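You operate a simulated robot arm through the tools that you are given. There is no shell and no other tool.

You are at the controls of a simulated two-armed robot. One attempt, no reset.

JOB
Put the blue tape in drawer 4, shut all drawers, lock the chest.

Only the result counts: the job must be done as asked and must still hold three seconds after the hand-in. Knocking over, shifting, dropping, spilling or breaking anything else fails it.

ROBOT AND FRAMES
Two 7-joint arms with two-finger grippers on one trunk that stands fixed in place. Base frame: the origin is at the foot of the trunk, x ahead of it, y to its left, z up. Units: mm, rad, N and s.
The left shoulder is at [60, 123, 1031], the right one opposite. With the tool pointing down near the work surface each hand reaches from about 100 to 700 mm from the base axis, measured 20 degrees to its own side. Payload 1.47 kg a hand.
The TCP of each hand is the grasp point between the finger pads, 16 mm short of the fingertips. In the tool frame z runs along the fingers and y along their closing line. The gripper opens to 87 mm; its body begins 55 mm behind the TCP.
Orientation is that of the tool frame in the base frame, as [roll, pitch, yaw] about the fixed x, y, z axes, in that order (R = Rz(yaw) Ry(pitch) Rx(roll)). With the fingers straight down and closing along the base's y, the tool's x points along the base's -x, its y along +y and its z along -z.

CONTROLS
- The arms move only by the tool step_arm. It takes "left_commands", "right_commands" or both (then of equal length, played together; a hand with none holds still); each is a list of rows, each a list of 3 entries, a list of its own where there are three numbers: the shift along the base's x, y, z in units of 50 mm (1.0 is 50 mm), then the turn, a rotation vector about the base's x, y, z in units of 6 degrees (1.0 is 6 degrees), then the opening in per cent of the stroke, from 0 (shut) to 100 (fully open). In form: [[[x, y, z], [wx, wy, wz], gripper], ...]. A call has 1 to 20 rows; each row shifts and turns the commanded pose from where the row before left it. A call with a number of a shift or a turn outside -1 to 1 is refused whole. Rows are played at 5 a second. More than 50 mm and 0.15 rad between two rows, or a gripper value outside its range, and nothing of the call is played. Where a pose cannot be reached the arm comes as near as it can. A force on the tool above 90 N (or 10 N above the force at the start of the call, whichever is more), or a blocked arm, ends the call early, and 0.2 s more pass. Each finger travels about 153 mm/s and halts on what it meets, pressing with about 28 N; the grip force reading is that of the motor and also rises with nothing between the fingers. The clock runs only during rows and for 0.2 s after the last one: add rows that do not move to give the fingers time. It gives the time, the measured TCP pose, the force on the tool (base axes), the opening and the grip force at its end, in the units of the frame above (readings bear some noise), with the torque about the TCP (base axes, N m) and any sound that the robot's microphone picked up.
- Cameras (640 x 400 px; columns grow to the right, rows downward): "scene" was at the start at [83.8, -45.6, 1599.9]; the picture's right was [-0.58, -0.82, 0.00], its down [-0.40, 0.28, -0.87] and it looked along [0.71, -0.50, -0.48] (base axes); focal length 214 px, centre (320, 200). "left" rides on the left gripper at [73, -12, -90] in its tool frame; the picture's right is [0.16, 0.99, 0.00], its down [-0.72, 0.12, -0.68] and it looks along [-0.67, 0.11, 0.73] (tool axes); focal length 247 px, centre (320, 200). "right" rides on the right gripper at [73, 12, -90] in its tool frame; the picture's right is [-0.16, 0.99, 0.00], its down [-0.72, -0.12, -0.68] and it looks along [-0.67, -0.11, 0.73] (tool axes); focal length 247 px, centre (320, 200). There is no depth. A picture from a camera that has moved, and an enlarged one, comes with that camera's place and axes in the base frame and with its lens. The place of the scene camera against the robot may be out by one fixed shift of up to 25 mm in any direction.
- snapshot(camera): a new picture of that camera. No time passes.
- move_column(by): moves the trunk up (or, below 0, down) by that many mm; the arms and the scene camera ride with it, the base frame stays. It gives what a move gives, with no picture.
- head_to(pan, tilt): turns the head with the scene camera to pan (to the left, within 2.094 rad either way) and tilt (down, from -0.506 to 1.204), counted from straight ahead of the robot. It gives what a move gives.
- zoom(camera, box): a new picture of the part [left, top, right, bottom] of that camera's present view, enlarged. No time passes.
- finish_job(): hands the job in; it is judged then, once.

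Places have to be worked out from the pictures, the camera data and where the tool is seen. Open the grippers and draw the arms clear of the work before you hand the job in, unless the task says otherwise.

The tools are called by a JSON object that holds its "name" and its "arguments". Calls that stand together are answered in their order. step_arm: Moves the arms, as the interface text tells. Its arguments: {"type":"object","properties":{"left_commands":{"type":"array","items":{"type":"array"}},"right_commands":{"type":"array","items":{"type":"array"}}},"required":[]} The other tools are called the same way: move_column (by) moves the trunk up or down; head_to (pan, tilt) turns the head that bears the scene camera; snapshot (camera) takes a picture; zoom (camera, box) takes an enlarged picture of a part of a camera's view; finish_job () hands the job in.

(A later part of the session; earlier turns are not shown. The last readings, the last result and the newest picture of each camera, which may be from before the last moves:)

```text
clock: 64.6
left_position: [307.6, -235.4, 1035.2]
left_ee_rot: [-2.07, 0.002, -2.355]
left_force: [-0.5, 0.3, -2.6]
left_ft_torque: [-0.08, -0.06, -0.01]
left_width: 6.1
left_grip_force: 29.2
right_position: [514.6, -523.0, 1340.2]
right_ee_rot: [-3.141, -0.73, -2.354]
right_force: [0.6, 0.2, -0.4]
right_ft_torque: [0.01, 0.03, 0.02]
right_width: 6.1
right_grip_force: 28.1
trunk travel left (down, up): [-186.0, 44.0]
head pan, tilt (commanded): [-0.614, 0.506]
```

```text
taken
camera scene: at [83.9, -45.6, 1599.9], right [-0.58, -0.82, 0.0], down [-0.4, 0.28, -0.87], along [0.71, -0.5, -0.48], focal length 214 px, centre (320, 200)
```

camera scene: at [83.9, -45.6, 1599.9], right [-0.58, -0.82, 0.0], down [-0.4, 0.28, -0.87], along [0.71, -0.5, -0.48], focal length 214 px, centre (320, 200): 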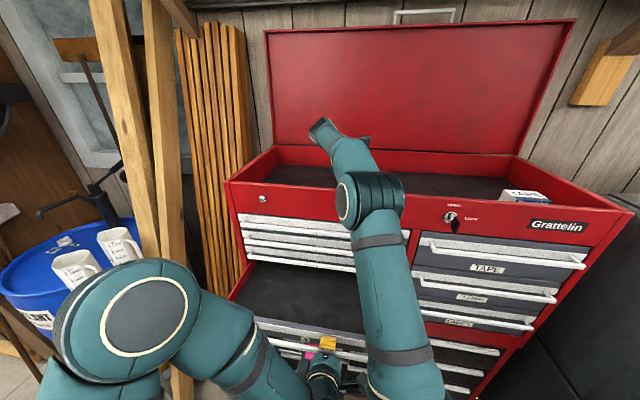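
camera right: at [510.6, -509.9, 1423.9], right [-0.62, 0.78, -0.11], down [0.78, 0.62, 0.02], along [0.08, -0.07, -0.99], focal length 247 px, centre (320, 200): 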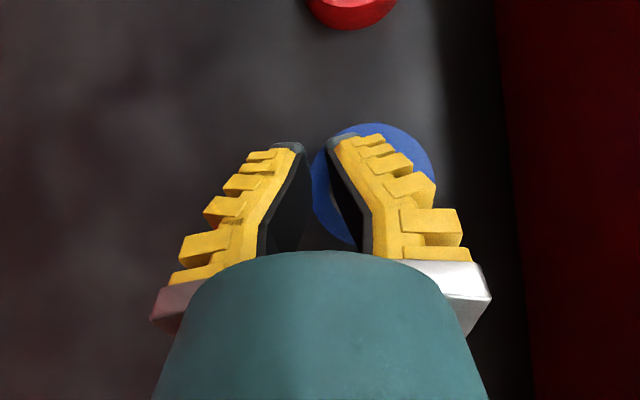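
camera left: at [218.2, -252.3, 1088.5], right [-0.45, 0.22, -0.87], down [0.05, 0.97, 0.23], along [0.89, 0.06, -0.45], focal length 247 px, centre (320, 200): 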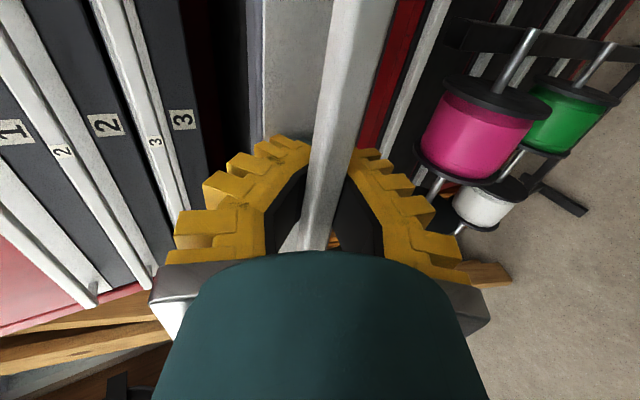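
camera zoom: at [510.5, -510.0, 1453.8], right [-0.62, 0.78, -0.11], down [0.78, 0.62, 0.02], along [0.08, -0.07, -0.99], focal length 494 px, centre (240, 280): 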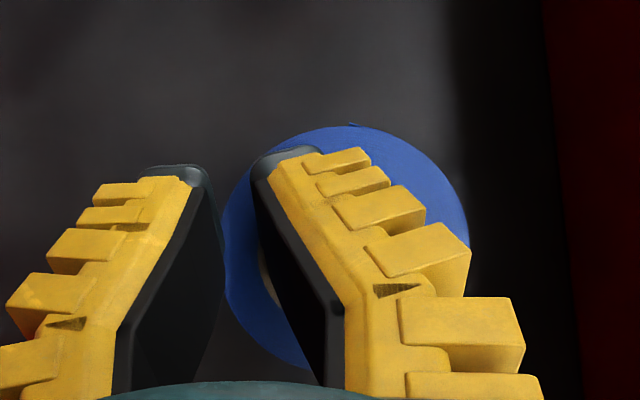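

The tape is securely held, clear of the floor by about 40 mm. I'll move up and back towards the rail, keeping the tape inside the tray until it is high enough to cross.

{"name": "step_arm", "arguments": {"right_commands": [[[-0.117, 0.117, 0.16], [0, 0, 0], 0], [[-0.117, 0.117, 0.16], [0, 0, 0], 0], [[-0.117, 0.117, 0.16], [0, 0, 0], 0], [[-0.117, 0.117, 0.16], [0, 0, 0], 0], [[-0.117, 0.117, 0.16], [0, 0, 0], 0], [[0, 0, 0.15], [0, 0, 0], 0], [[0, 0, 0.15], [0, 0, 0], 0]]}}

{"name": "snapshot", "arguments": {"camera": "right"}}

{"name": "snapshot", "arguments": {"camera": "scene"}}

```text
clock: 66.2
left_position: [306.5, -233.8, 1036.4]
left_ee_rot: [-2.07, 0.003, -2.354]
left_force: [-0.9, -0.2, -2.0]
left_ft_torque: [-0.05, -0.02, 0.01]
left_width: 6.0
left_grip_force: 29.1
right_position: [485.9, -493.8, 1393.5]
right_ee_rot: [3.141, -0.73, -2.353]
right_force: [-0.7, 0.4, -0.3]
right_ft_torque: [-0.01, 0.01, -0.01]
right_width: 6.1
right_grip_force: 27.9
trunk travel left (down, up): [-186.0, 44.0]
head pan, tilt (commanded): [-0.614, 0.506]
```

```text
taken
camera right: at [481.3, -481.5, 1508.6], right [-0.62, 0.78, -0.1], down [0.78, 0.62, 0.02], along [0.08, -0.07, -0.99], focal length 247 px, centre (320, 200)
```

right: 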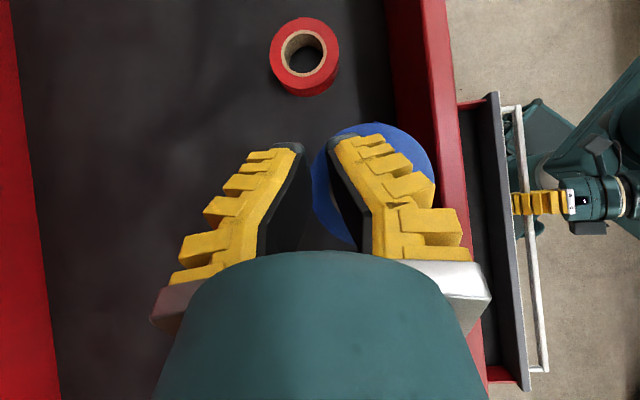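

```text
taken
camera scene: at [84.0, -45.7, 1599.9], right [-0.58, -0.82, 0.0], down [-0.4, 0.28, -0.87], along [0.71, -0.5, -0.48], focal length 214 px, centre (320, 200)
```

scene: 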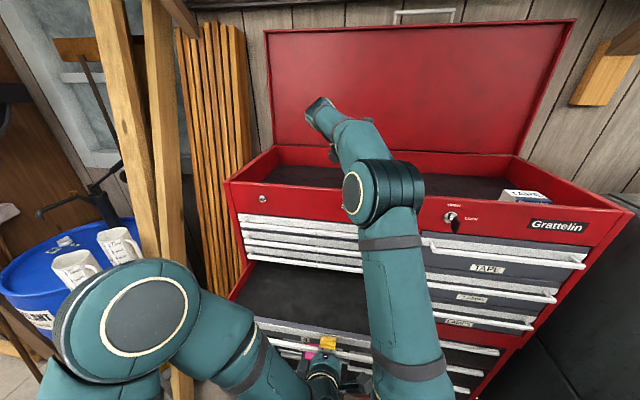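

Still well held at 6.1 mm. I'll raise to about Z=1418, which puts the tape's underside roughly 15-20 mm above the rail.

{"name": "step_arm", "arguments": {"right_commands": [[[0, 0, 0.15], [0, 0, 0], 0], [[0, 0, 0.15], [0, 0, 0], 0], [[0, 0, 0.18], [0, 0, 0], 0], [[0, 0, 0], [0, 0, 0], 0]]}}

{"name": "snapshot", "arguments": {"camera": "right"}}

{"name": "zoom", "arguments": {"camera": "scene", "box": [220, 60, 480, 240]}}

```text
clock: 67.2
left_position: [307.4, -234.5, 1034.8]
left_ee_rot: [-2.07, 0.002, -2.354]
left_force: [-0.3, -0.1, -2.3]
left_ft_torque: [-0.03, -0.05, -0.03]
left_width: 6.1
left_grip_force: 29.3
right_position: [485.8, -493.3, 1417.1]
right_ee_rot: [3.141, -0.73, -2.354]
right_force: [0.7, 0.2, -0.9]
right_ft_torque: [0.0, -0.05, 0.02]
right_width: 6.3
right_grip_force: 28.1
trunk travel left (down, up): [-186.0, 44.0]
head pan, tilt (commanded): [-0.614, 0.506]
```

```text
taken
camera right: at [481.7, -481.5, 1532.1], right [-0.62, 0.78, -0.1], down [0.78, 0.62, 0.02], along [0.08, -0.07, -0.99], focal length 247 px, centre (320, 200)
```

right: 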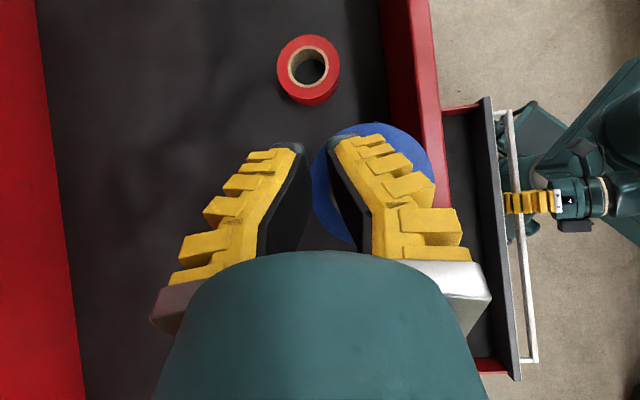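

```text
2.22 times, centred on (350, 150) of scene
camera zoom: at [84.0, -45.6, 1599.9], right [-0.58, -0.82, 0.0], down [-0.4, 0.28, -0.87], along [0.71, -0.5, -0.48], focal length 477 px, centre (253, 311)
```

zoom: 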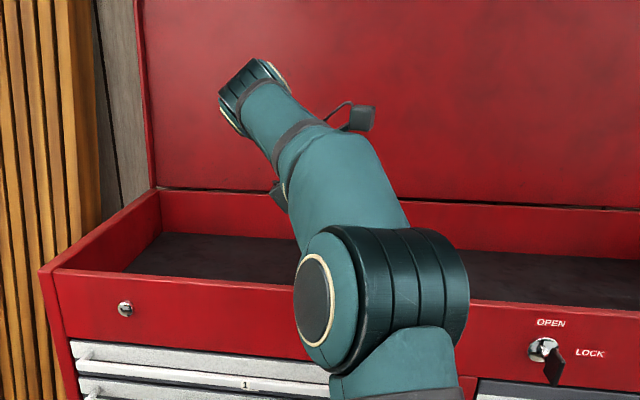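

The hold is steady at 6.3 mm. I'll now cross the rail by moving straight back towards the robot at this height.

{"name": "step_arm", "arguments": {"right_commands": [[[-0.1, 0.1, 0.03], [0, 0, 0], 0], [[-0.16, 0.16, 0], [0, 0, 0], 0], [[-0.2, 0.2, 0], [0, 0, 0], 0], [[-0.2, 0.2, 0], [0, 0, 0], 0], [[-0.2, 0.2, 0], [0, 0, 0], 0], [[-0.2, 0.2, 0], [0, 0, 0], 0], [[-0.2, 0.2, 0], [0, 0, 0], 0], [[-0.2, 0.2, 0], [0, 0, 0], 0], [[-0.2, 0.2, 0], [0, 0, 0], 0], [[-0.16, 0.16, 0], [0, 0, 0], 0]]}}

{"name": "snapshot", "arguments": {"camera": "right"}}

{"name": "snapshot", "arguments": {"camera": "scene"}}

```text
clock: 69.4
left_position: [307.0, -235.9, 1035.0]
left_ee_rot: [-2.07, 0.001, -2.354]
left_force: [-1.1, 0.4, -1.6]
left_ft_torque: [0.0, -0.04, 0.08]
left_width: 6.1
left_grip_force: 29.0
right_position: [394.6, -401.7, 1420.8]
right_ee_rot: [-3.142, -0.73, -2.355]
right_force: [0.1, 0.0, 0.1]
right_ft_torque: [-0.02, 0.0, -0.01]
right_width: 5.8
right_grip_force: 28.3
trunk travel left (down, up): [-186.0, 44.0]
head pan, tilt (commanded): [-0.614, 0.506]
```

```text
taken
camera right: at [389.7, -390.0, 1535.2], right [-0.62, 0.78, -0.11], down [0.78, 0.62, 0.02], along [0.08, -0.07, -0.99], focal length 247 px, centre (320, 200)
```

right: 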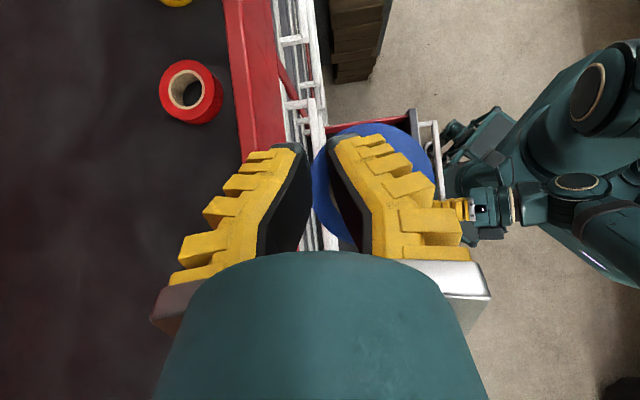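

```text
taken
camera scene: at [83.8, -45.6, 1599.9], right [-0.58, -0.82, 0.0], down [-0.4, 0.28, -0.87], along [0.71, -0.5, -0.48], focal length 214 px, centre (320, 200)
```

scene: 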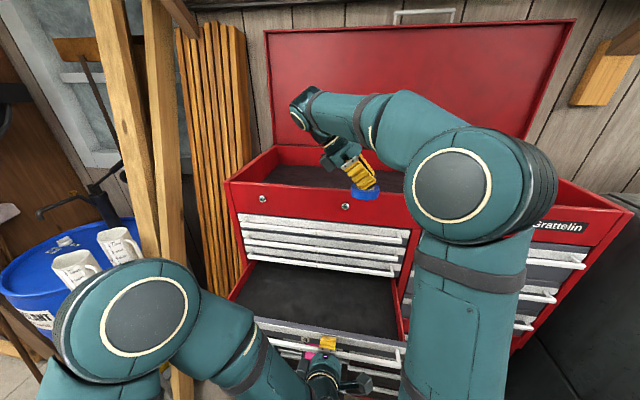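

The tape is now out in front of the chest, held flat. I'll move further out and turn the hand upright so the wrist is above the tape and away from the left arm.

{"name": "step_arm", "arguments": {"right_commands": [[[-0.188, 0.0665, 0], [0.707, -0.707, 0], 0], [[-0.188, 0.0665, 0], [0.707, -0.707, 0], 0], [[-0.188, 0.0665, 0], [0.707, -0.707, 0], 0], [[-0.188, 0.0665, 0], [0.707, -0.707, 0], 0], [[-0.188, 0.0665, 0], [0.707, -0.707, 0], 0], [[-0.188, 0.0665, 0], [0.707, -0.707, 0], 0], [[-0.188, 0.0665, 0], [0.7, -0.7, 0], 0]]}}

{"name": "snapshot", "arguments": {"camera": "right"}}

{"name": "snapshot", "arguments": {"camera": "scene"}}

```text
clock: 71.0
left_position: [307.4, -235.0, 1033.7]
left_ee_rot: [-2.07, 0.003, -2.354]
left_force: [-1.2, 0.2, -2.7]
left_ft_torque: [-0.02, -0.11, 0.16]
left_width: 6.1
left_grip_force: 29.3
right_position: [329.9, -378.9, 1419.1]
right_ee_rot: [-3.141, 0.005, -2.355]
right_force: [0.1, 0.6, -0.7]
right_ft_torque: [-0.02, 0.0, 0.01]
right_width: 5.8
right_grip_force: 28.3
trunk travel left (down, up): [-186.0, 44.0]
head pan, tilt (commanded): [-0.614, 0.506]
```

```text
taken
camera right: at [269.0, -422.9, 1508.1], right [-0.59, 0.81, 0.0], down [0.59, 0.43, 0.68], along [0.55, 0.4, -0.73], focal length 247 px, centre (320, 200)
```

right: 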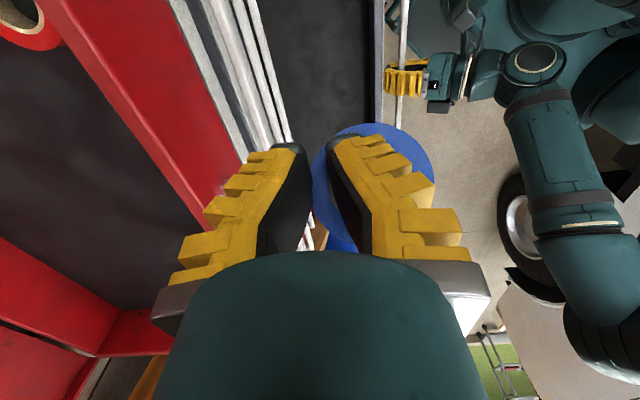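

```text
taken
camera scene: at [83.6, -45.8, 1599.9], right [-0.58, -0.82, 0.0], down [-0.4, 0.28, -0.87], along [0.71, -0.5, -0.48], focal length 214 px, centre (320, 200)
```

scene: 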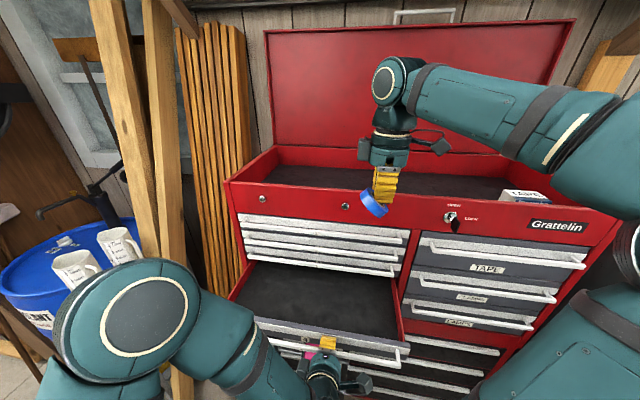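

The tape is held, tilted about 42° with its right side lower. I'll descend in stages in front of the drawer faces, at D≈492.

{"name": "step_arm", "arguments": {"right_commands": [[[-0.064, 0.064, -0.3], [0, 0, 0], 0], [[-0.064, 0.064, -0.4], [0, 0, 0], 0], [[0, 0, -0.45], [0, 0, 0], 0], [[0, 0, -0.45], [0, 0, 0], 0], [[0, 0, -0.45], [0, 0, 0], 0], [[0, 0, -0.45], [0, 0, 0], 0], [[0, 0, -0.45], [0, 0, 0], 0], [[0, 0, -0.3], [0, 0, 0], 0]]}}

{"name": "snapshot", "arguments": {"camera": "right"}}

{"name": "snapshot", "arguments": {"camera": "scene"}}

```text
clock: 72.8
left_position: [307.6, -234.1, 1034.5]
left_ee_rot: [-2.07, 0.0, -2.354]
left_force: [0.4, 1.5, -2.7]
left_ft_torque: [-0.09, 0.02, -0.13]
left_width: 5.9
left_grip_force: 29.0
right_position: [323.6, -372.1, 1255.9]
right_ee_rot: [-3.141, 0.002, -2.354]
right_force: [0.1, 0.3, -0.5]
right_ft_torque: [-0.01, 0.0, -0.02]
right_width: 6.1
right_grip_force: 28.0
trunk travel left (down, up): [-186.0, 44.0]
head pan, tilt (commanded): [-0.614, 0.506]
```

```text
taken
camera right: at [264.1, -415.7, 1345.6], right [-0.59, 0.81, 0.0], down [0.59, 0.43, 0.68], along [0.55, 0.4, -0.73], focal length 247 px, centre (320, 200)
```

right: 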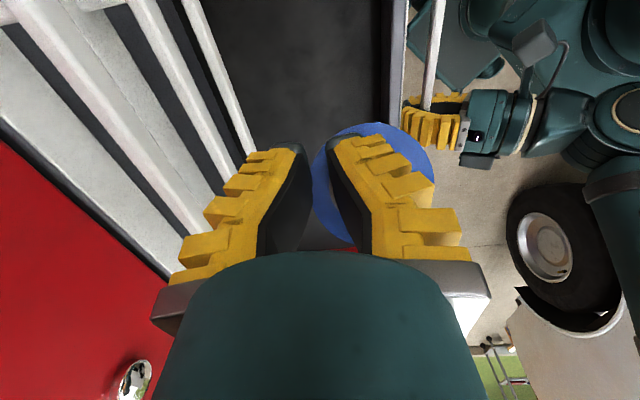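

```text
taken
camera scene: at [84.0, -45.6, 1599.9], right [-0.58, -0.82, 0.0], down [-0.4, 0.28, -0.87], along [0.71, -0.5, -0.48], focal length 214 px, centre (320, 200)
```

scene: 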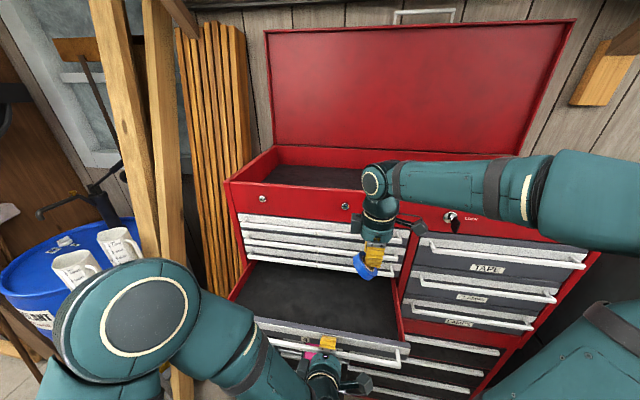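

All good: the forearm passes well in front of the key. I'll continue down to about Z=1130 and check clearances.

{"name": "step_arm", "arguments": {"right_commands": [[[0, 0, -0.45], [0, 0, 0], 0], [[0, 0, -0.45], [0, 0, 0], 0], [[0, 0, -0.45], [0, 0, 0], 0], [[0, 0, -0.45], [0, 0, 0], 0], [[0, 0, -0.45], [0, 0, 0], 0], [[0, 0, -0.25], [0, 0, 0], 0]]}}

{"name": "snapshot", "arguments": {"camera": "right"}}

{"name": "snapshot", "arguments": {"camera": "scene"}}

```text
clock: 74.2
left_position: [308.1, -234.8, 1035.6]
left_ee_rot: [-2.071, 0.001, -2.354]
left_force: [0.2, 0.3, -2.0]
left_ft_torque: [-0.13, 0.02, -0.14]
left_width: 5.9
left_grip_force: 29.3
right_position: [322.7, -372.0, 1131.7]
right_ee_rot: [-3.141, 0.002, -2.354]
right_force: [-0.5, -0.3, -0.3]
right_ft_torque: [0.01, 0.0, -0.02]
right_width: 6.0
right_grip_force: 28.8
trunk travel left (down, up): [-186.0, 44.0]
head pan, tilt (commanded): [-0.614, 0.506]
```

```text
taken
camera right: at [262.9, -415.5, 1221.4], right [-0.59, 0.81, 0.0], down [0.59, 0.43, 0.68], along [0.55, 0.4, -0.73], focal length 247 px, centre (320, 200)
```

right: 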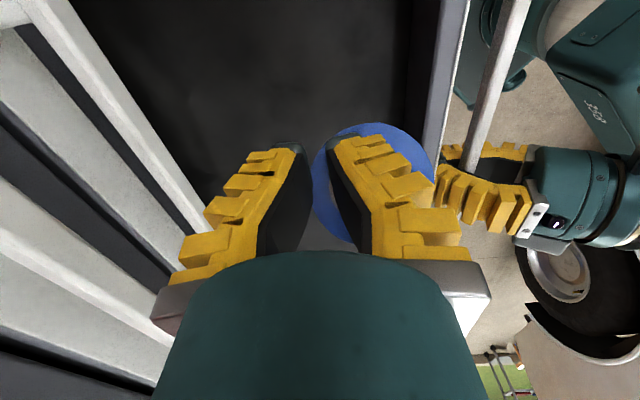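

```text
taken
camera scene: at [84.0, -45.6, 1599.9], right [-0.58, -0.82, 0.0], down [-0.4, 0.28, -0.87], along [0.71, -0.5, -0.48], focal length 214 px, centre (320, 200)
```

scene: 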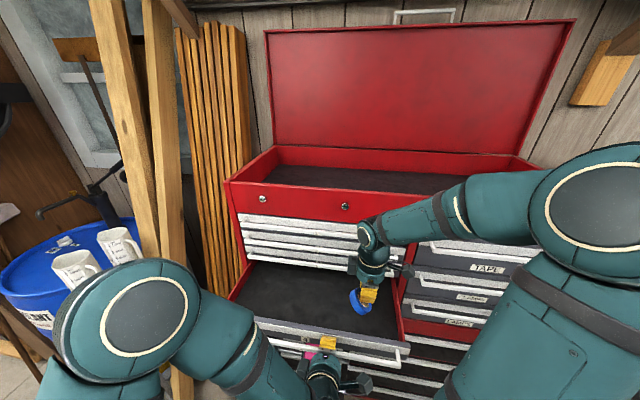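

The panel's inner edge is at D≈417 and its top at Z≈1060, so the tape's front edge clears it by about 19 mm. I'll lower further into the drawer, to Z≈1080, and look.

{"name": "step_arm", "arguments": {"right_commands": [[[0, 0, -0.3], [0, 0, 0], 0], [[0, 0, -0.3], [0, 0, 0], 0], [[0, 0, -0.3], [0, 0, 0], 0], [[0, 0, -0.14], [0, 0, 0], 0]]}}

{"name": "snapshot", "arguments": {"camera": "right"}}

{"name": "zoom", "arguments": {"camera": "scene", "box": [280, 210, 460, 370]}}

```text
clock: 75.2
left_position: [307.7, -236.2, 1034.1]
left_ee_rot: [-2.07, 0.001, -2.355]
left_force: [0.5, -0.6, -2.7]
left_ft_torque: [-0.09, 0.02, -0.15]
left_width: 6.0
left_grip_force: 29.1
right_position: [322.3, -371.6, 1079.3]
right_ee_rot: [3.142, 0.002, -2.354]
right_force: [0.1, 0.9, -0.8]
right_ft_torque: [-0.02, 0.01, -0.05]
right_width: 5.9
right_grip_force: 28.5
trunk travel left (down, up): [-186.0, 44.0]
head pan, tilt (commanded): [-0.614, 0.506]
```

```text
taken
camera right: at [263.6, -416.0, 1168.5], right [-0.59, 0.81, 0.0], down [0.59, 0.43, 0.68], along [0.55, 0.4, -0.73], focal length 247 px, centre (320, 200)
```

right: 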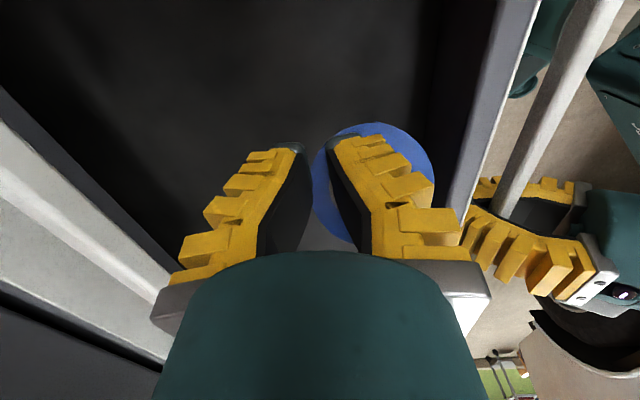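

```text
2.50 times, centred on (370, 290) of scene
camera zoom: at [84.0, -45.6, 1599.9], right [-0.58, -0.82, 0.0], down [-0.4, 0.28, -0.87], along [0.71, -0.5, -0.48], focal length 536 px, centre (195, -25)
```

zoom: 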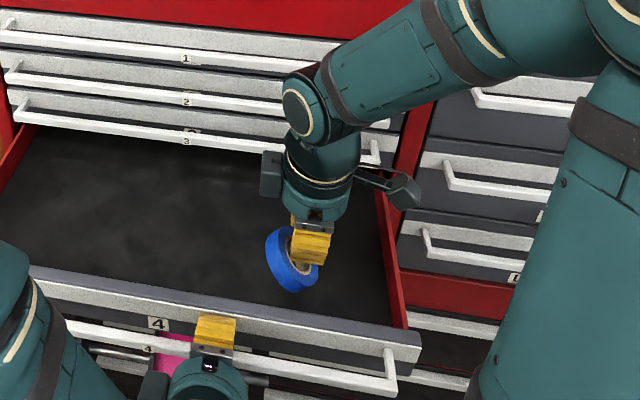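

The tape is over the drawer interior, inside the panel and side walls. I'll lower the last part in small steps, checking for floor contact.

{"name": "step_arm", "arguments": {"right_commands": [[[0, 0, -0.08], [0, 0, 0], 0], [[0, 0, -0.08], [0, 0, 0], 0], [[0, 0, -0.08], [0, 0, 0], 0], [[0, 0, -0.08], [0, 0, 0], 0]]}}

{"name": "snapshot", "arguments": {"camera": "right"}}

{"name": "zoom", "arguments": {"camera": "scene", "box": [320, 260, 420, 350]}}

```text
clock: 76.2
left_position: [307.0, -234.8, 1035.7]
left_ee_rot: [-2.07, 0.001, -2.355]
left_force: [-0.3, 0.2, -2.6]
left_ft_torque: [-0.03, -0.01, -0.06]
left_width: 6.0
left_grip_force: 29.0
right_position: [322.6, -373.0, 1063.4]
right_ee_rot: [-3.141, 0.0, -2.353]
right_force: [-0.1, 0.3, -0.1]
right_ft_torque: [0.0, 0.0, -0.02]
right_width: 6.0
right_grip_force: 28.3
trunk travel left (down, up): [-186.0, 44.0]
head pan, tilt (commanded): [-0.614, 0.506]
```

```text
taken
camera right: at [262.8, -416.1, 1152.1], right [-0.59, 0.81, 0.0], down [0.59, 0.43, 0.68], along [0.55, 0.4, -0.73], focal length 247 px, centre (320, 200)
```

right: 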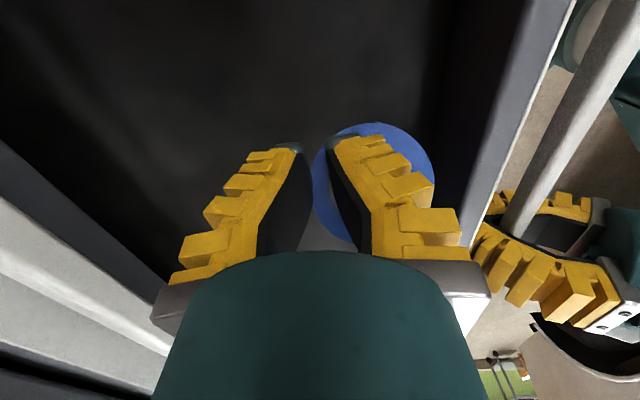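

```text
4.44 times, centred on (370, 305) of scene
camera zoom: at [83.9, -45.6, 1599.9], right [-0.58, -0.82, 0.0], down [-0.4, 0.28, -0.87], along [0.71, -0.5, -0.48], focal length 953 px, centre (98, -267)
```

zoom: 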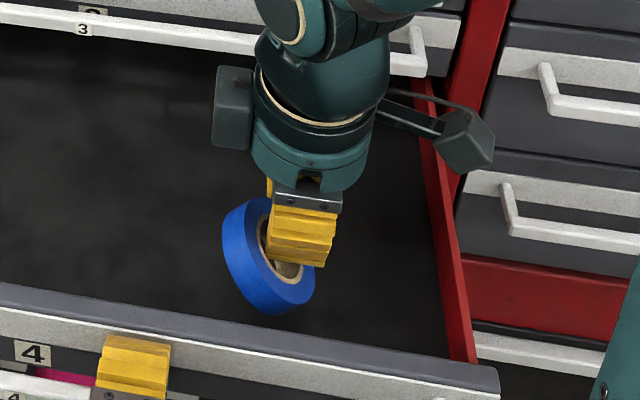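

No contact yet. I'll go down another 12 mm in 3 mm steps.

{"name": "step_arm", "arguments": {"right_commands": [[[0, 0, -0.06], [0, 0, 0], 0], [[0, 0, -0.06], [0, 0, 0], 0], [[0, 0, -0.06], [0, 0, 0], 0], [[0, 0, -0.06], [0, 0, 0], 0]]}}

{"name": "zoom", "arguments": {"camera": "scene", "box": [320, 260, 420, 350]}}

```text
clock: 77.2
left_position: [306.0, -235.0, 1035.4]
left_ee_rot: [-2.069, 0.001, -2.353]
left_force: [-0.2, -0.6, -2.2]
left_ft_torque: [-0.02, -0.03, 0.01]
left_width: 6.1
left_grip_force: 29.4
right_position: [322.1, -372.7, 1051.7]
right_ee_rot: [-3.142, 0.001, -2.355]
right_force: [-0.2, 0.4, 0.3]
right_ft_torque: [-0.01, 0.03, -0.03]
right_width: 6.0
right_grip_force: 28.2
trunk travel left (down, up): [-186.0, 44.0]
head pan, tilt (commanded): [-0.614, 0.506]
```

```text
4.44 times, centred on (370, 305) of scene
camera zoom: at [83.9, -45.6, 1599.9], right [-0.58, -0.82, 0.0], down [-0.4, 0.28, -0.87], along [0.71, -0.5, -0.48], focal length 953 px, centre (98, -267)
```

zoom: 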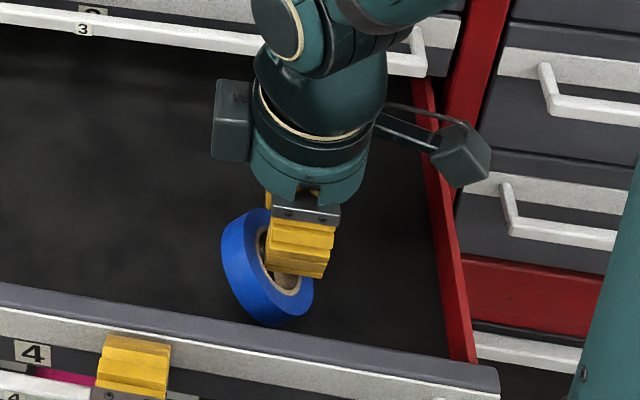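

Still free of contact. I'll take another 9 mm in small steps.

{"name": "step_arm", "arguments": {"right_commands": [[[0, 0, -0.06], [0, 0, 0], 0], [[0, 0, -0.06], [0, 0, 0], 0], [[0, 0, -0.06], [0, 0, 0], 0]]}}

{"name": "zoom", "arguments": {"camera": "scene", "box": [320, 260, 420, 350]}}

{"name": "snapshot", "arguments": {"camera": "right"}}

```text
clock: 78.0
left_position: [305.9, -233.7, 1035.7]
left_ee_rot: [-2.069, 0.002, -2.354]
left_force: [-3.1, 2.8, -4.1]
left_ft_torque: [-0.02, -0.09, 0.07]
left_width: 6.0
left_grip_force: 29.1
right_position: [322.6, -374.4, 1045.4]
right_ee_rot: [-3.137, 0.003, -2.355]
right_force: [3.5, -3.6, 16.2]
right_ft_torque: [0.03, 0.07, 0.0]
right_width: 6.1
right_grip_force: 27.9
trunk travel left (down, up): [-186.0, 44.0]
head pan, tilt (commanded): [-0.614, 0.506]
```

```text
4.44 times, centred on (370, 305) of scene
camera zoom: at [83.3, -44.9, 1600.1], right [-0.58, -0.82, 0.0], down [-0.4, 0.28, -0.87], along [0.71, -0.5, -0.48], focal length 953 px, centre (98, -267)
```

zoom: 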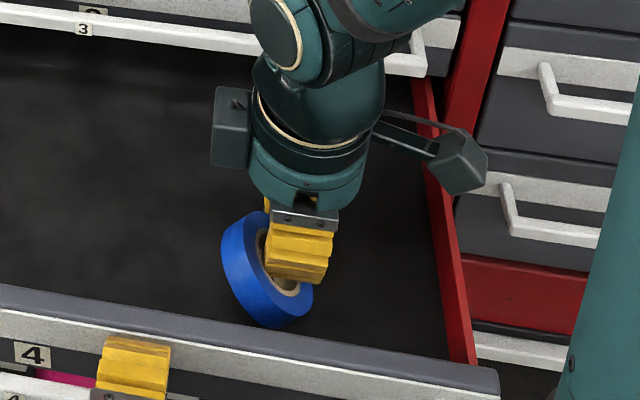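

```text
taken
camera right: at [263.0, -416.3, 1133.4], right [-0.59, 0.81, 0.0], down [0.59, 0.43, 0.68], along [0.55, 0.4, -0.73], focal length 247 px, centre (320, 200)
```

right: 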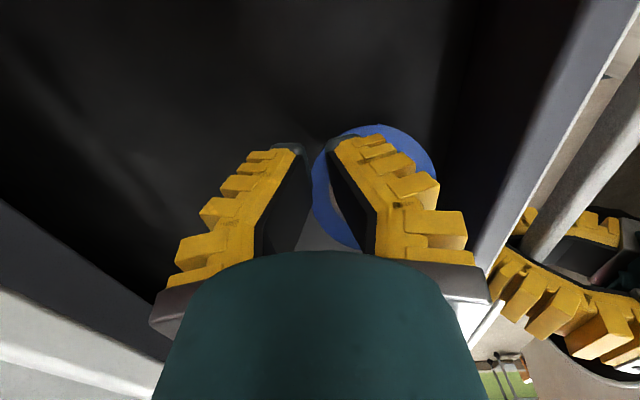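

The tape has touched the drawer floor, with 16 N upward. I'll rise 4 mm to unload it, then open just enough to let it settle flat.

{"name": "step_arm", "arguments": {"right_commands": [[[0, 0, 0.08], [0, 0, 0], 0], [[0, 0, 0], [0, 0, 0], 12], [[0, 0, 0], [0, 0, 0], 16], [[0, 0, 0], [0, 0, 0], 18], [[0, 0, 0], [0, 0, 0], 18]]}}

{"name": "zoom", "arguments": {"camera": "scene", "box": [320, 260, 420, 350]}}

{"name": "snapshot", "arguments": {"camera": "right"}}

```text
clock: 79.2
left_position: [307.0, -234.5, 1034.4]
left_ee_rot: [-2.069, 0.0, -2.355]
left_force: [0.1, -1.7, -3.2]
left_ft_torque: [-0.08, -0.03, -0.03]
left_width: 5.9
left_grip_force: 29.1
right_position: [322.0, -371.8, 1047.2]
right_ee_rot: [-3.141, 0.004, -2.353]
right_force: [0.4, 0.6, -0.3]
right_ft_torque: [0.01, -0.02, -0.02]
right_width: 22.1
right_grip_force: 4.9
trunk travel left (down, up): [-186.0, 44.0]
head pan, tilt (commanded): [-0.614, 0.506]
```

```text
4.44 times, centred on (370, 305) of scene
camera zoom: at [84.0, -45.8, 1599.9], right [-0.58, -0.82, 0.0], down [-0.4, 0.28, -0.87], along [0.71, -0.5, -0.48], focal length 953 px, centre (98, -267)
```

zoom: 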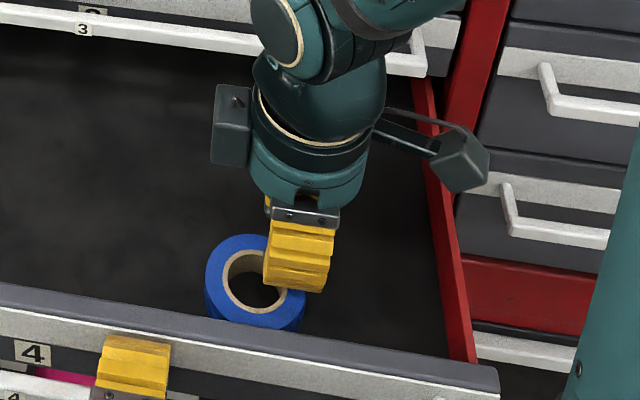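

```text
taken
camera right: at [262.5, -416.1, 1136.3], right [-0.59, 0.81, 0.0], down [0.59, 0.43, 0.68], along [0.55, 0.4, -0.73], focal length 247 px, centre (320, 200)
```

right: 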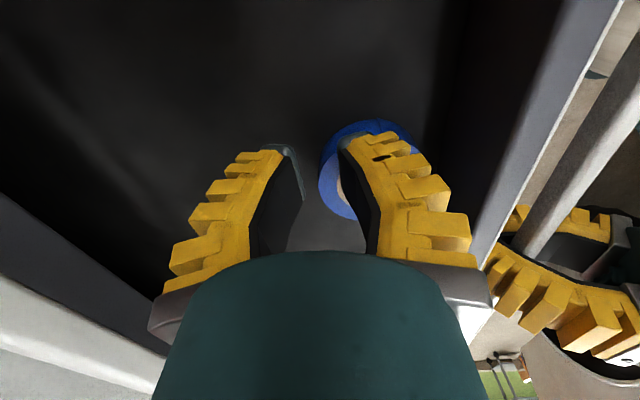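

The tape now lies flat in drawer 4. I'll lift the right hand straight up, slowly at first.

{"name": "step_arm", "arguments": {"right_commands": [[[0, 0, 0.1], [0, 0, 0], 18], [[0, 0, 0.2], [0, 0, 0], 18], [[0, 0, 0.3], [0, 0, 0], 18], [[0, 0, 0.45], [0, 0, 0], 18], [[0, 0, 0.45], [0, 0, 0], 18], [[0, 0, 0.45], [0, 0, 0], 18], [[0, 0, 0.45], [0, 0, 0], 18], [[0, 0, 0.45], [0, 0, 0], 18]]}}

{"name": "snapshot", "arguments": {"camera": "scene"}}

{"name": "snapshot", "arguments": {"camera": "right"}}

```text
clock: 81.0
left_position: [306.5, -235.5, 1035.4]
left_ee_rot: [-2.069, 0.004, -2.356]
left_force: [0.6, -0.1, -1.6]
left_ft_torque: [0.03, -0.04, 0.09]
left_width: 6.1
left_grip_force: 28.9
right_position: [321.3, -371.3, 1189.4]
right_ee_rot: [3.141, 0.001, -2.353]
right_force: [0.8, 0.7, 0.8]
right_ft_torque: [0.02, -0.01, 0.01]
right_width: 22.4
right_grip_force: 4.8
trunk travel left (down, up): [-186.0, 44.0]
head pan, tilt (commanded): [-0.614, 0.506]
```

```text
taken
camera scene: at [83.8, -45.6, 1599.9], right [-0.58, -0.82, 0.0], down [-0.4, 0.28, -0.87], along [0.71, -0.5, -0.48], focal length 214 px, centre (320, 200)
```

scene: 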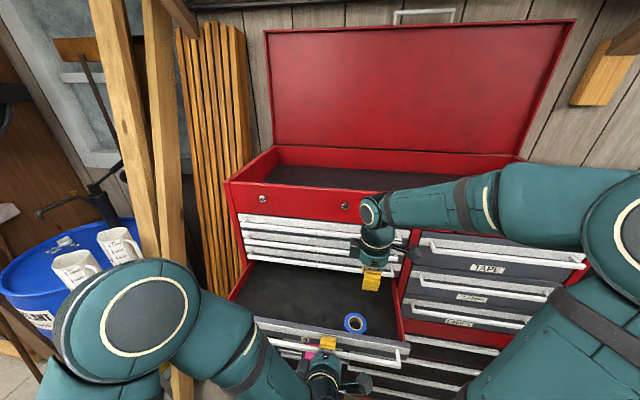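

```text
taken
camera right: at [261.1, -415.6, 1278.4], right [-0.59, 0.81, 0.0], down [0.59, 0.43, 0.68], along [0.55, 0.4, -0.73], focal length 247 px, centre (320, 200)
```

right: 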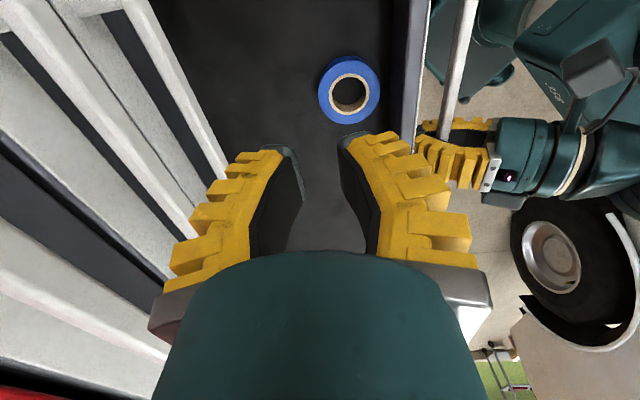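

The blue tape lies flat in drawer 4. I'll take the right hand up and to the right, yawing it back to its earlier orientation, so the left hand can push the drawer shut.

{"name": "step_arm", "arguments": {"right_commands": [[[0, 0, 0.5], [0, 0, -1], 18], [[0, 0, 0.5], [0, 0, -1], 18], [[-0.1, -0.05, 0.5], [0, 0, -1], 18], [[-0.2, -0.15, 0.4], [0, 0, -1], 18], [[-0.211, -0.154, 0.4], [0, 0, -1], 18], [[-0.211, -0.154, 0.4], [0, 0, -1], 18], [[-0.211, -0.154, 0.4], [0, 0, -1], 18], [[-0.211, -0.154, 0.4], [0, 0, -1], 18], [[-0.211, -0.154, 0.3], [0, 0, -1], 18], [[-0.211, -0.154, 0.3], [0, 0, -1], 18], [[-0.211, -0.154, 0.2], [0, 0, -1], 18], [[-0.211, -0.154, 0.2], [0, 0, -1], 18], [[-0.211, -0.154, 0.2], [0, 0, -1], 18], [[-0.211, -0.154, 0.2], [0, 0, -1], 18], [[-0.211, -0.154, 0.2], [0, 0, -1], 18]]}}

{"name": "snapshot", "arguments": {"camera": "scene"}}

{"name": "snapshot", "arguments": {"camera": "right"}}

{"name": "snapshot", "arguments": {"camera": "left"}}

```text
clock: 84.2
left_position: [306.5, -235.3, 1035.7]
left_ee_rot: [-2.07, 0.002, -2.353]
left_force: [0.1, -0.4, -2.1]
left_ft_torque: [0.0, -0.1, 0.1]
left_width: 6.0
left_grip_force: 29.6
right_position: [191.9, -466.8, 1444.1]
right_ee_rot: [-3.141, 0.001, 2.356]
right_force: [-0.9, 0.0, -0.4]
right_ft_torque: [0.0, -0.02, -0.02]
right_width: 22.3
right_grip_force: 4.6
trunk travel left (down, up): [-186.0, 44.0]
head pan, tilt (commanded): [-0.614, 0.506]
```

```text
taken
camera scene: at [83.9, -45.7, 1599.9], right [-0.58, -0.82, 0.0], down [-0.4, 0.28, -0.87], along [0.71, -0.5, -0.48], focal length 214 px, centre (320, 200)
```

scene: 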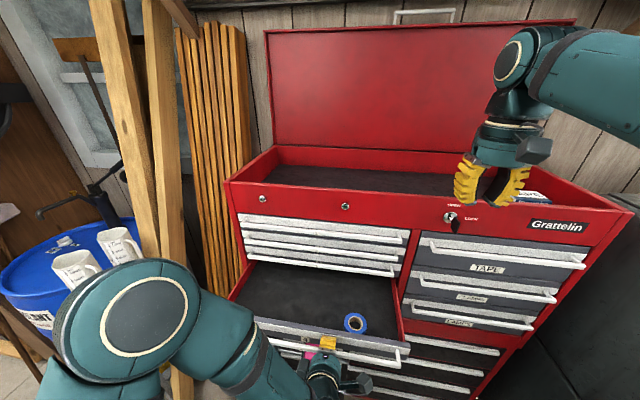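

```text
taken
camera right: at [148.2, -407.1, 1533.8], right [0.81, 0.59, 0.0], down [0.43, -0.59, 0.68], along [0.4, -0.55, -0.73], focal length 247 px, centre (320, 200)
```

right: 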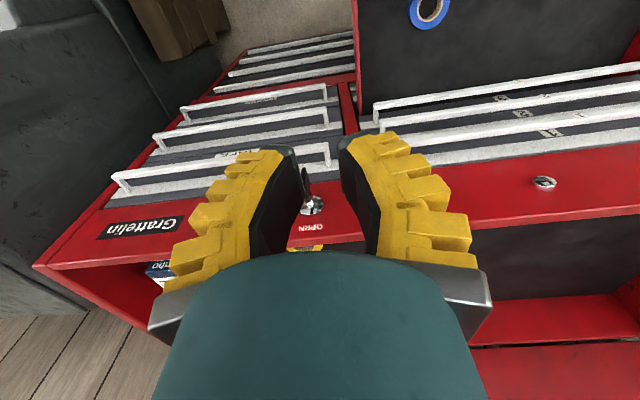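

```text
taken
camera left: at [203.3, -236.0, 1087.6], right [-0.45, 0.22, -0.87], down [0.05, 0.97, 0.22], along [0.89, 0.06, -0.44], focal length 247 px, centre (320, 200)
```

left: 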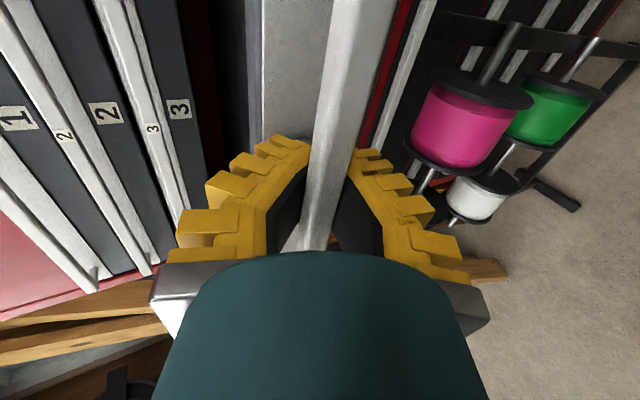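

The right hand is clear and the tape is flat near the front of the drawer. I'll push drawer 4 shut with the left hand, at a steady 12 mm per row.

{"name": "step_arm", "arguments": {"left_commands": [[[0.1, -0.1, 0], [0, 0, 0], 0], [[0.15, -0.15, 0], [0, 0, 0], 0], [[0.17, -0.17, 0], [0, 0, 0], 0], [[0.17, -0.17, 0], [0, 0, 0], 0], [[0.17, -0.17, 0], [0, 0, 0], 0], [[0.17, -0.17, 0], [0, 0, 0], 0], [[0.17, -0.17, 0], [0, 0, 0], 0], [[0.17, -0.17, 0], [0, 0, 0], 0], [[0.17, -0.17, 0], [0, 0, 0], 0], [[0.17, -0.17, 0], [0, 0, 0], 0]]}}

{"name": "snapshot", "arguments": {"camera": "scene"}}

{"name": "snapshot", "arguments": {"camera": "left"}}

```text
clock: 86.4
left_position: [387.6, -316.2, 1035.6]
left_ee_rot: [-2.072, 0.0, -2.352]
left_force: [4.5, 2.8, -9.0]
left_ft_torque: [-0.09, -0.06, -0.06]
left_width: 5.9
left_grip_force: 29.2
right_position: [192.2, -466.9, 1445.9]
right_ee_rot: [-3.14, 0.002, 2.356]
right_force: [-0.4, 0.4, 0.1]
right_ft_torque: [-0.01, 0.0, -0.01]
right_width: 22.2
right_grip_force: 4.9
trunk travel left (down, up): [-186.0, 44.0]
head pan, tilt (commanded): [-0.614, 0.506]
```

```text
taken
camera scene: at [85.2, -45.8, 1599.7], right [-0.58, -0.82, 0.0], down [-0.4, 0.28, -0.87], along [0.71, -0.5, -0.49], focal length 214 px, centre (320, 200)
```

scene: 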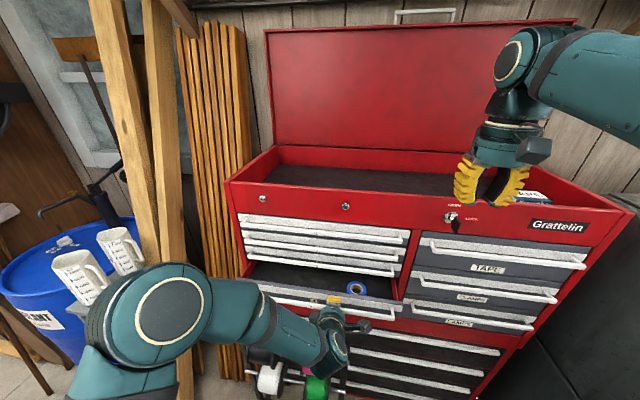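

```text
taken
camera left: at [283.7, -317.2, 1087.9], right [-0.45, 0.22, -0.87], down [0.05, 0.97, 0.23], along [0.89, 0.06, -0.45], focal length 247 px, centre (320, 200)
```

left: 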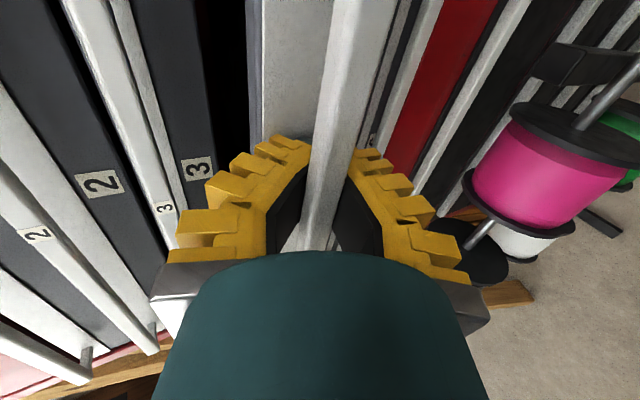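

The drawer is closing smoothly with the tape inside. I'll continue nearly to the end.

{"name": "step_arm", "arguments": {"left_commands": [[[0.17, -0.17, 0], [0, 0, 0], 0], [[0.17, -0.17, 0], [0, 0, 0], 0], [[0.17, -0.17, 0], [0, 0, 0], 0], [[0.17, -0.17, 0], [0, 0, 0], 0], [[0.17, -0.17, 0], [0, 0, 0], 0], [[0.15, -0.15, 0], [0, 0, 0], 0]]}}

{"name": "snapshot", "arguments": {"camera": "scene"}}

{"name": "snapshot", "arguments": {"camera": "left"}}

```text
clock: 87.8
left_position: [436.6, -367.7, 1036.0]
left_ee_rot: [-2.069, 0.002, -2.357]
left_force: [-0.5, -3.7, -11.3]
left_ft_torque: [-0.13, -0.06, -0.06]
left_width: 6.1
left_grip_force: 29.3
right_position: [193.1, -467.9, 1444.1]
right_ee_rot: [3.141, 0.0, 2.358]
right_force: [-0.3, -0.1, 0.0]
right_ft_torque: [0.02, -0.02, -0.03]
right_width: 22.2
right_grip_force: 4.5
trunk travel left (down, up): [-186.0, 44.0]
head pan, tilt (commanded): [-0.614, 0.506]
```

```text
taken
camera scene: at [84.6, -46.9, 1599.7], right [-0.58, -0.82, 0.0], down [-0.4, 0.28, -0.87], along [0.71, -0.5, -0.49], focal length 214 px, centre (320, 200)
```

scene: 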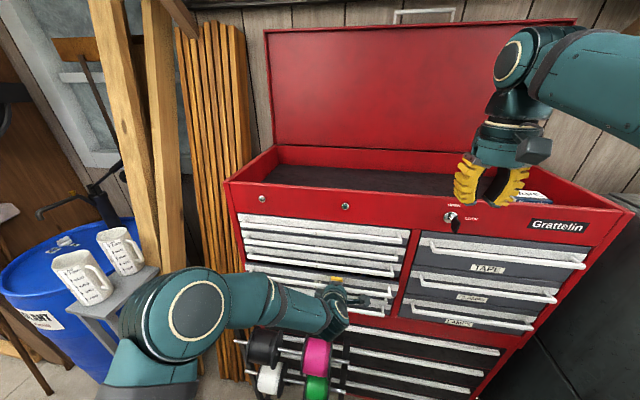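

```text
taken
camera left: at [333.5, -368.0, 1088.1], right [-0.45, 0.22, -0.87], down [0.05, 0.97, 0.23], along [0.89, 0.06, -0.44], focal length 247 px, centre (320, 200)
```

left: 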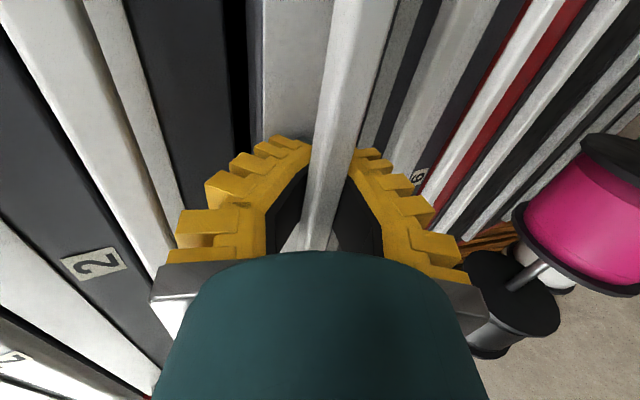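

The drawer is almost shut with the TCP at D≈569. I'll finish with 4 mm steps and watch for the stop.

{"name": "step_arm", "arguments": {"left_commands": [[[0.07, -0.07, 0], [0, 0, 0], 0], [[0.07, -0.07, 0], [0, 0, 0], 0], [[0.07, -0.07, 0], [0, 0, 0], 0], [[0.05, -0.05, 0], [0, 0, 0], 0]]}}

{"name": "zoom", "arguments": {"camera": "scene", "box": [230, 200, 420, 330]}}

{"name": "snapshot", "arguments": {"camera": "left"}}

```text
clock: 88.8
left_position: [450.4, -381.2, 1035.9]
left_ee_rot: [-2.071, 0.002, -2.355]
left_force: [-0.9, -6.1, -8.6]
left_ft_torque: [-0.12, -0.06, 0.02]
left_width: 5.8
left_grip_force: 29.4
right_position: [191.9, -468.0, 1445.3]
right_ee_rot: [-3.142, 0.003, 2.358]
right_force: [0.4, 0.1, 0.4]
right_ft_torque: [0.01, 0.02, -0.01]
right_width: 22.2
right_grip_force: 4.8
trunk travel left (down, up): [-186.0, 44.0]
head pan, tilt (commanded): [-0.614, 0.506]
```

```text
3.08 times, centred on (325, 265) of scene
camera zoom: at [84.3, -46.8, 1599.8], right [-0.58, -0.82, 0.0], down [-0.4, 0.28, -0.87], along [0.71, -0.5, -0.49], focal length 660 px, centre (305, 0)
```

zoom: 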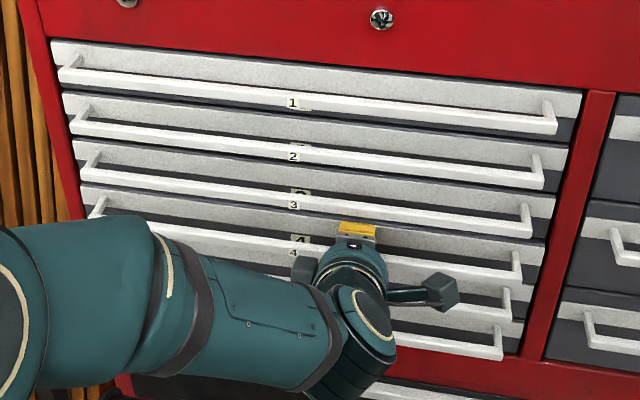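

```text
taken
camera left: at [346.7, -381.0, 1088.0], right [-0.45, 0.22, -0.87], down [0.05, 0.97, 0.23], along [0.89, 0.06, -0.44], focal length 247 px, centre (320, 200)
```

left: 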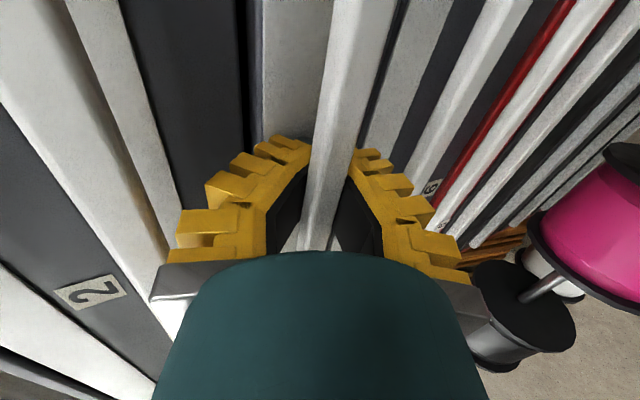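

It looks flush with the others. I'll press a few millimetres more to make sure it is fully home, checking the force.

{"name": "step_arm", "arguments": {"left_commands": [[[0.04, -0.04, 0], [0, 0, 0], 0], [[0.04, -0.04, 0], [0, 0, 0], 0], [[0.04, -0.04, 0], [0, 0, 0], 0]]}}

{"name": "zoom", "arguments": {"camera": "scene", "box": [230, 200, 420, 330]}}

```text
clock: 89.6
left_position: [453.5, -384.3, 1035.7]
left_ee_rot: [-2.071, 0.004, -2.355]
left_force: [-14.8, 14.2, -8.2]
left_ft_torque: [-0.21, -0.13, -0.01]
left_width: 5.9
left_grip_force: 29.3
right_position: [189.8, -465.0, 1446.0]
right_ee_rot: [-3.141, 0.004, 2.357]
right_force: [-0.3, 0.3, 0.0]
right_ft_torque: [-0.01, -0.02, 0.02]
right_width: 22.2
right_grip_force: 4.5
trunk travel left (down, up): [-186.0, 44.0]
head pan, tilt (commanded): [-0.614, 0.506]
```

```text
3.08 times, centred on (325, 265) of scene
camera zoom: at [82.2, -44.0, 1600.0], right [-0.58, -0.82, 0.0], down [-0.4, 0.28, -0.88], along [0.72, -0.5, -0.48], focal length 660 px, centre (305, 0)
```

zoom: 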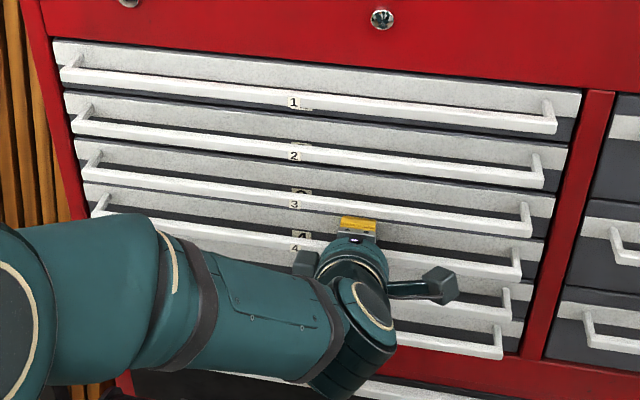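

There is now about 20 N of push-back, so drawer 4 is home. I'll open the left fingers to clear the bar and withdraw along the approach axis.

{"name": "step_arm", "arguments": {"left_commands": [[[-0.03, 0.03, 0], [0, 0, 0], 30], [[0, 0, 0], [0, 0, 0], 30], [[0, 0, 0], [0, 0, 0], 30]]}}

{"name": "snapshot", "arguments": {"camera": "left"}}

```text
clock: 90.4
left_position: [453.5, -382.2, 1034.7]
left_ee_rot: [-2.071, 0.001, -2.354]
left_force: [-14.4, 13.0, -16.5]
left_ft_torque: [0.06, 0.06, 0.0]
left_width: 20.9
left_grip_force: 0.0
right_position: [190.7, -465.4, 1445.1]
right_ee_rot: [-3.141, 0.003, 2.358]
right_force: [-0.1, 0.1, 0.4]
right_ft_torque: [0.0, -0.01, 0.01]
right_width: 22.3
right_grip_force: 4.6
trunk travel left (down, up): [-186.0, 44.0]
head pan, tilt (commanded): [-0.614, 0.506]
```

```text
taken
camera left: at [350.2, -383.7, 1087.9], right [-0.45, 0.22, -0.87], down [0.05, 0.97, 0.23], along [0.89, 0.06, -0.45], focal length 247 px, centre (320, 200)
```

left: 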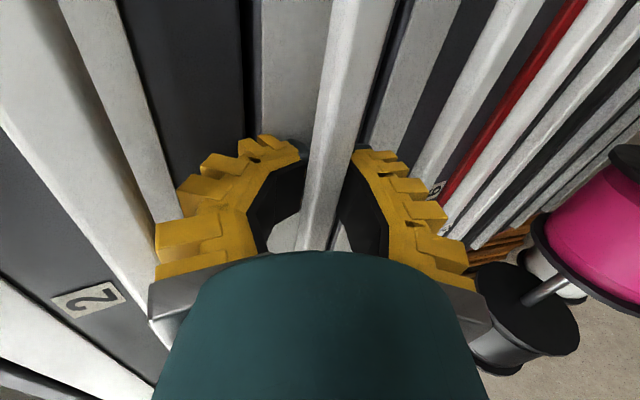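

The fingers opened to 21 mm while the tips press lightly on the drawer face. I'll ease back 4 mm and let them open the rest of the way.

{"name": "step_arm", "arguments": {"left_commands": [[[-0.05, 0.05, 0.02], [0, 0, 0], 30], [[-0.03, 0.03, 0.02], [0, 0, 0], 30], [[0, 0, 0], [0, 0, 0], 30]]}}

{"name": "snapshot", "arguments": {"camera": "left"}}

```text
clock: 91.2
left_position: [450.6, -380.4, 1038.7]
left_ee_rot: [-2.066, 0.003, -2.353]
left_force: [-5.8, 6.5, -6.4]
left_ft_torque: [0.02, -0.06, -0.08]
left_width: 28.2
left_grip_force: 0.1
right_position: [191.4, -466.5, 1444.2]
right_ee_rot: [3.141, 0.001, 2.357]
right_force: [1.0, -0.1, 0.6]
right_ft_torque: [0.0, 0.02, 0.01]
right_width: 22.2
right_grip_force: 5.0
trunk travel left (down, up): [-186.0, 44.0]
head pan, tilt (commanded): [-0.614, 0.506]
```

```text
taken
camera left: at [347.2, -380.3, 1090.9], right [-0.44, 0.22, -0.87], down [0.05, 0.97, 0.22], along [0.89, 0.06, -0.44], focal length 247 px, centre (320, 200)
```

left: 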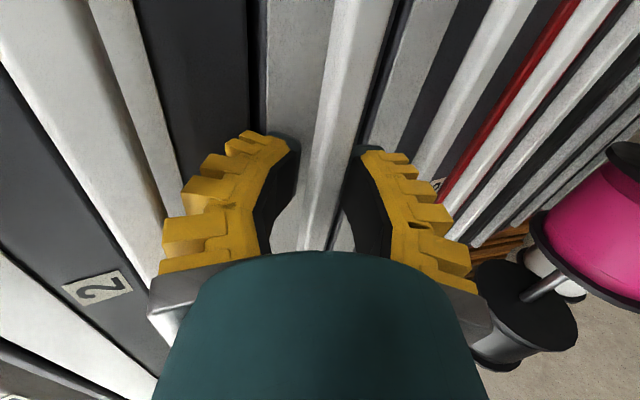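

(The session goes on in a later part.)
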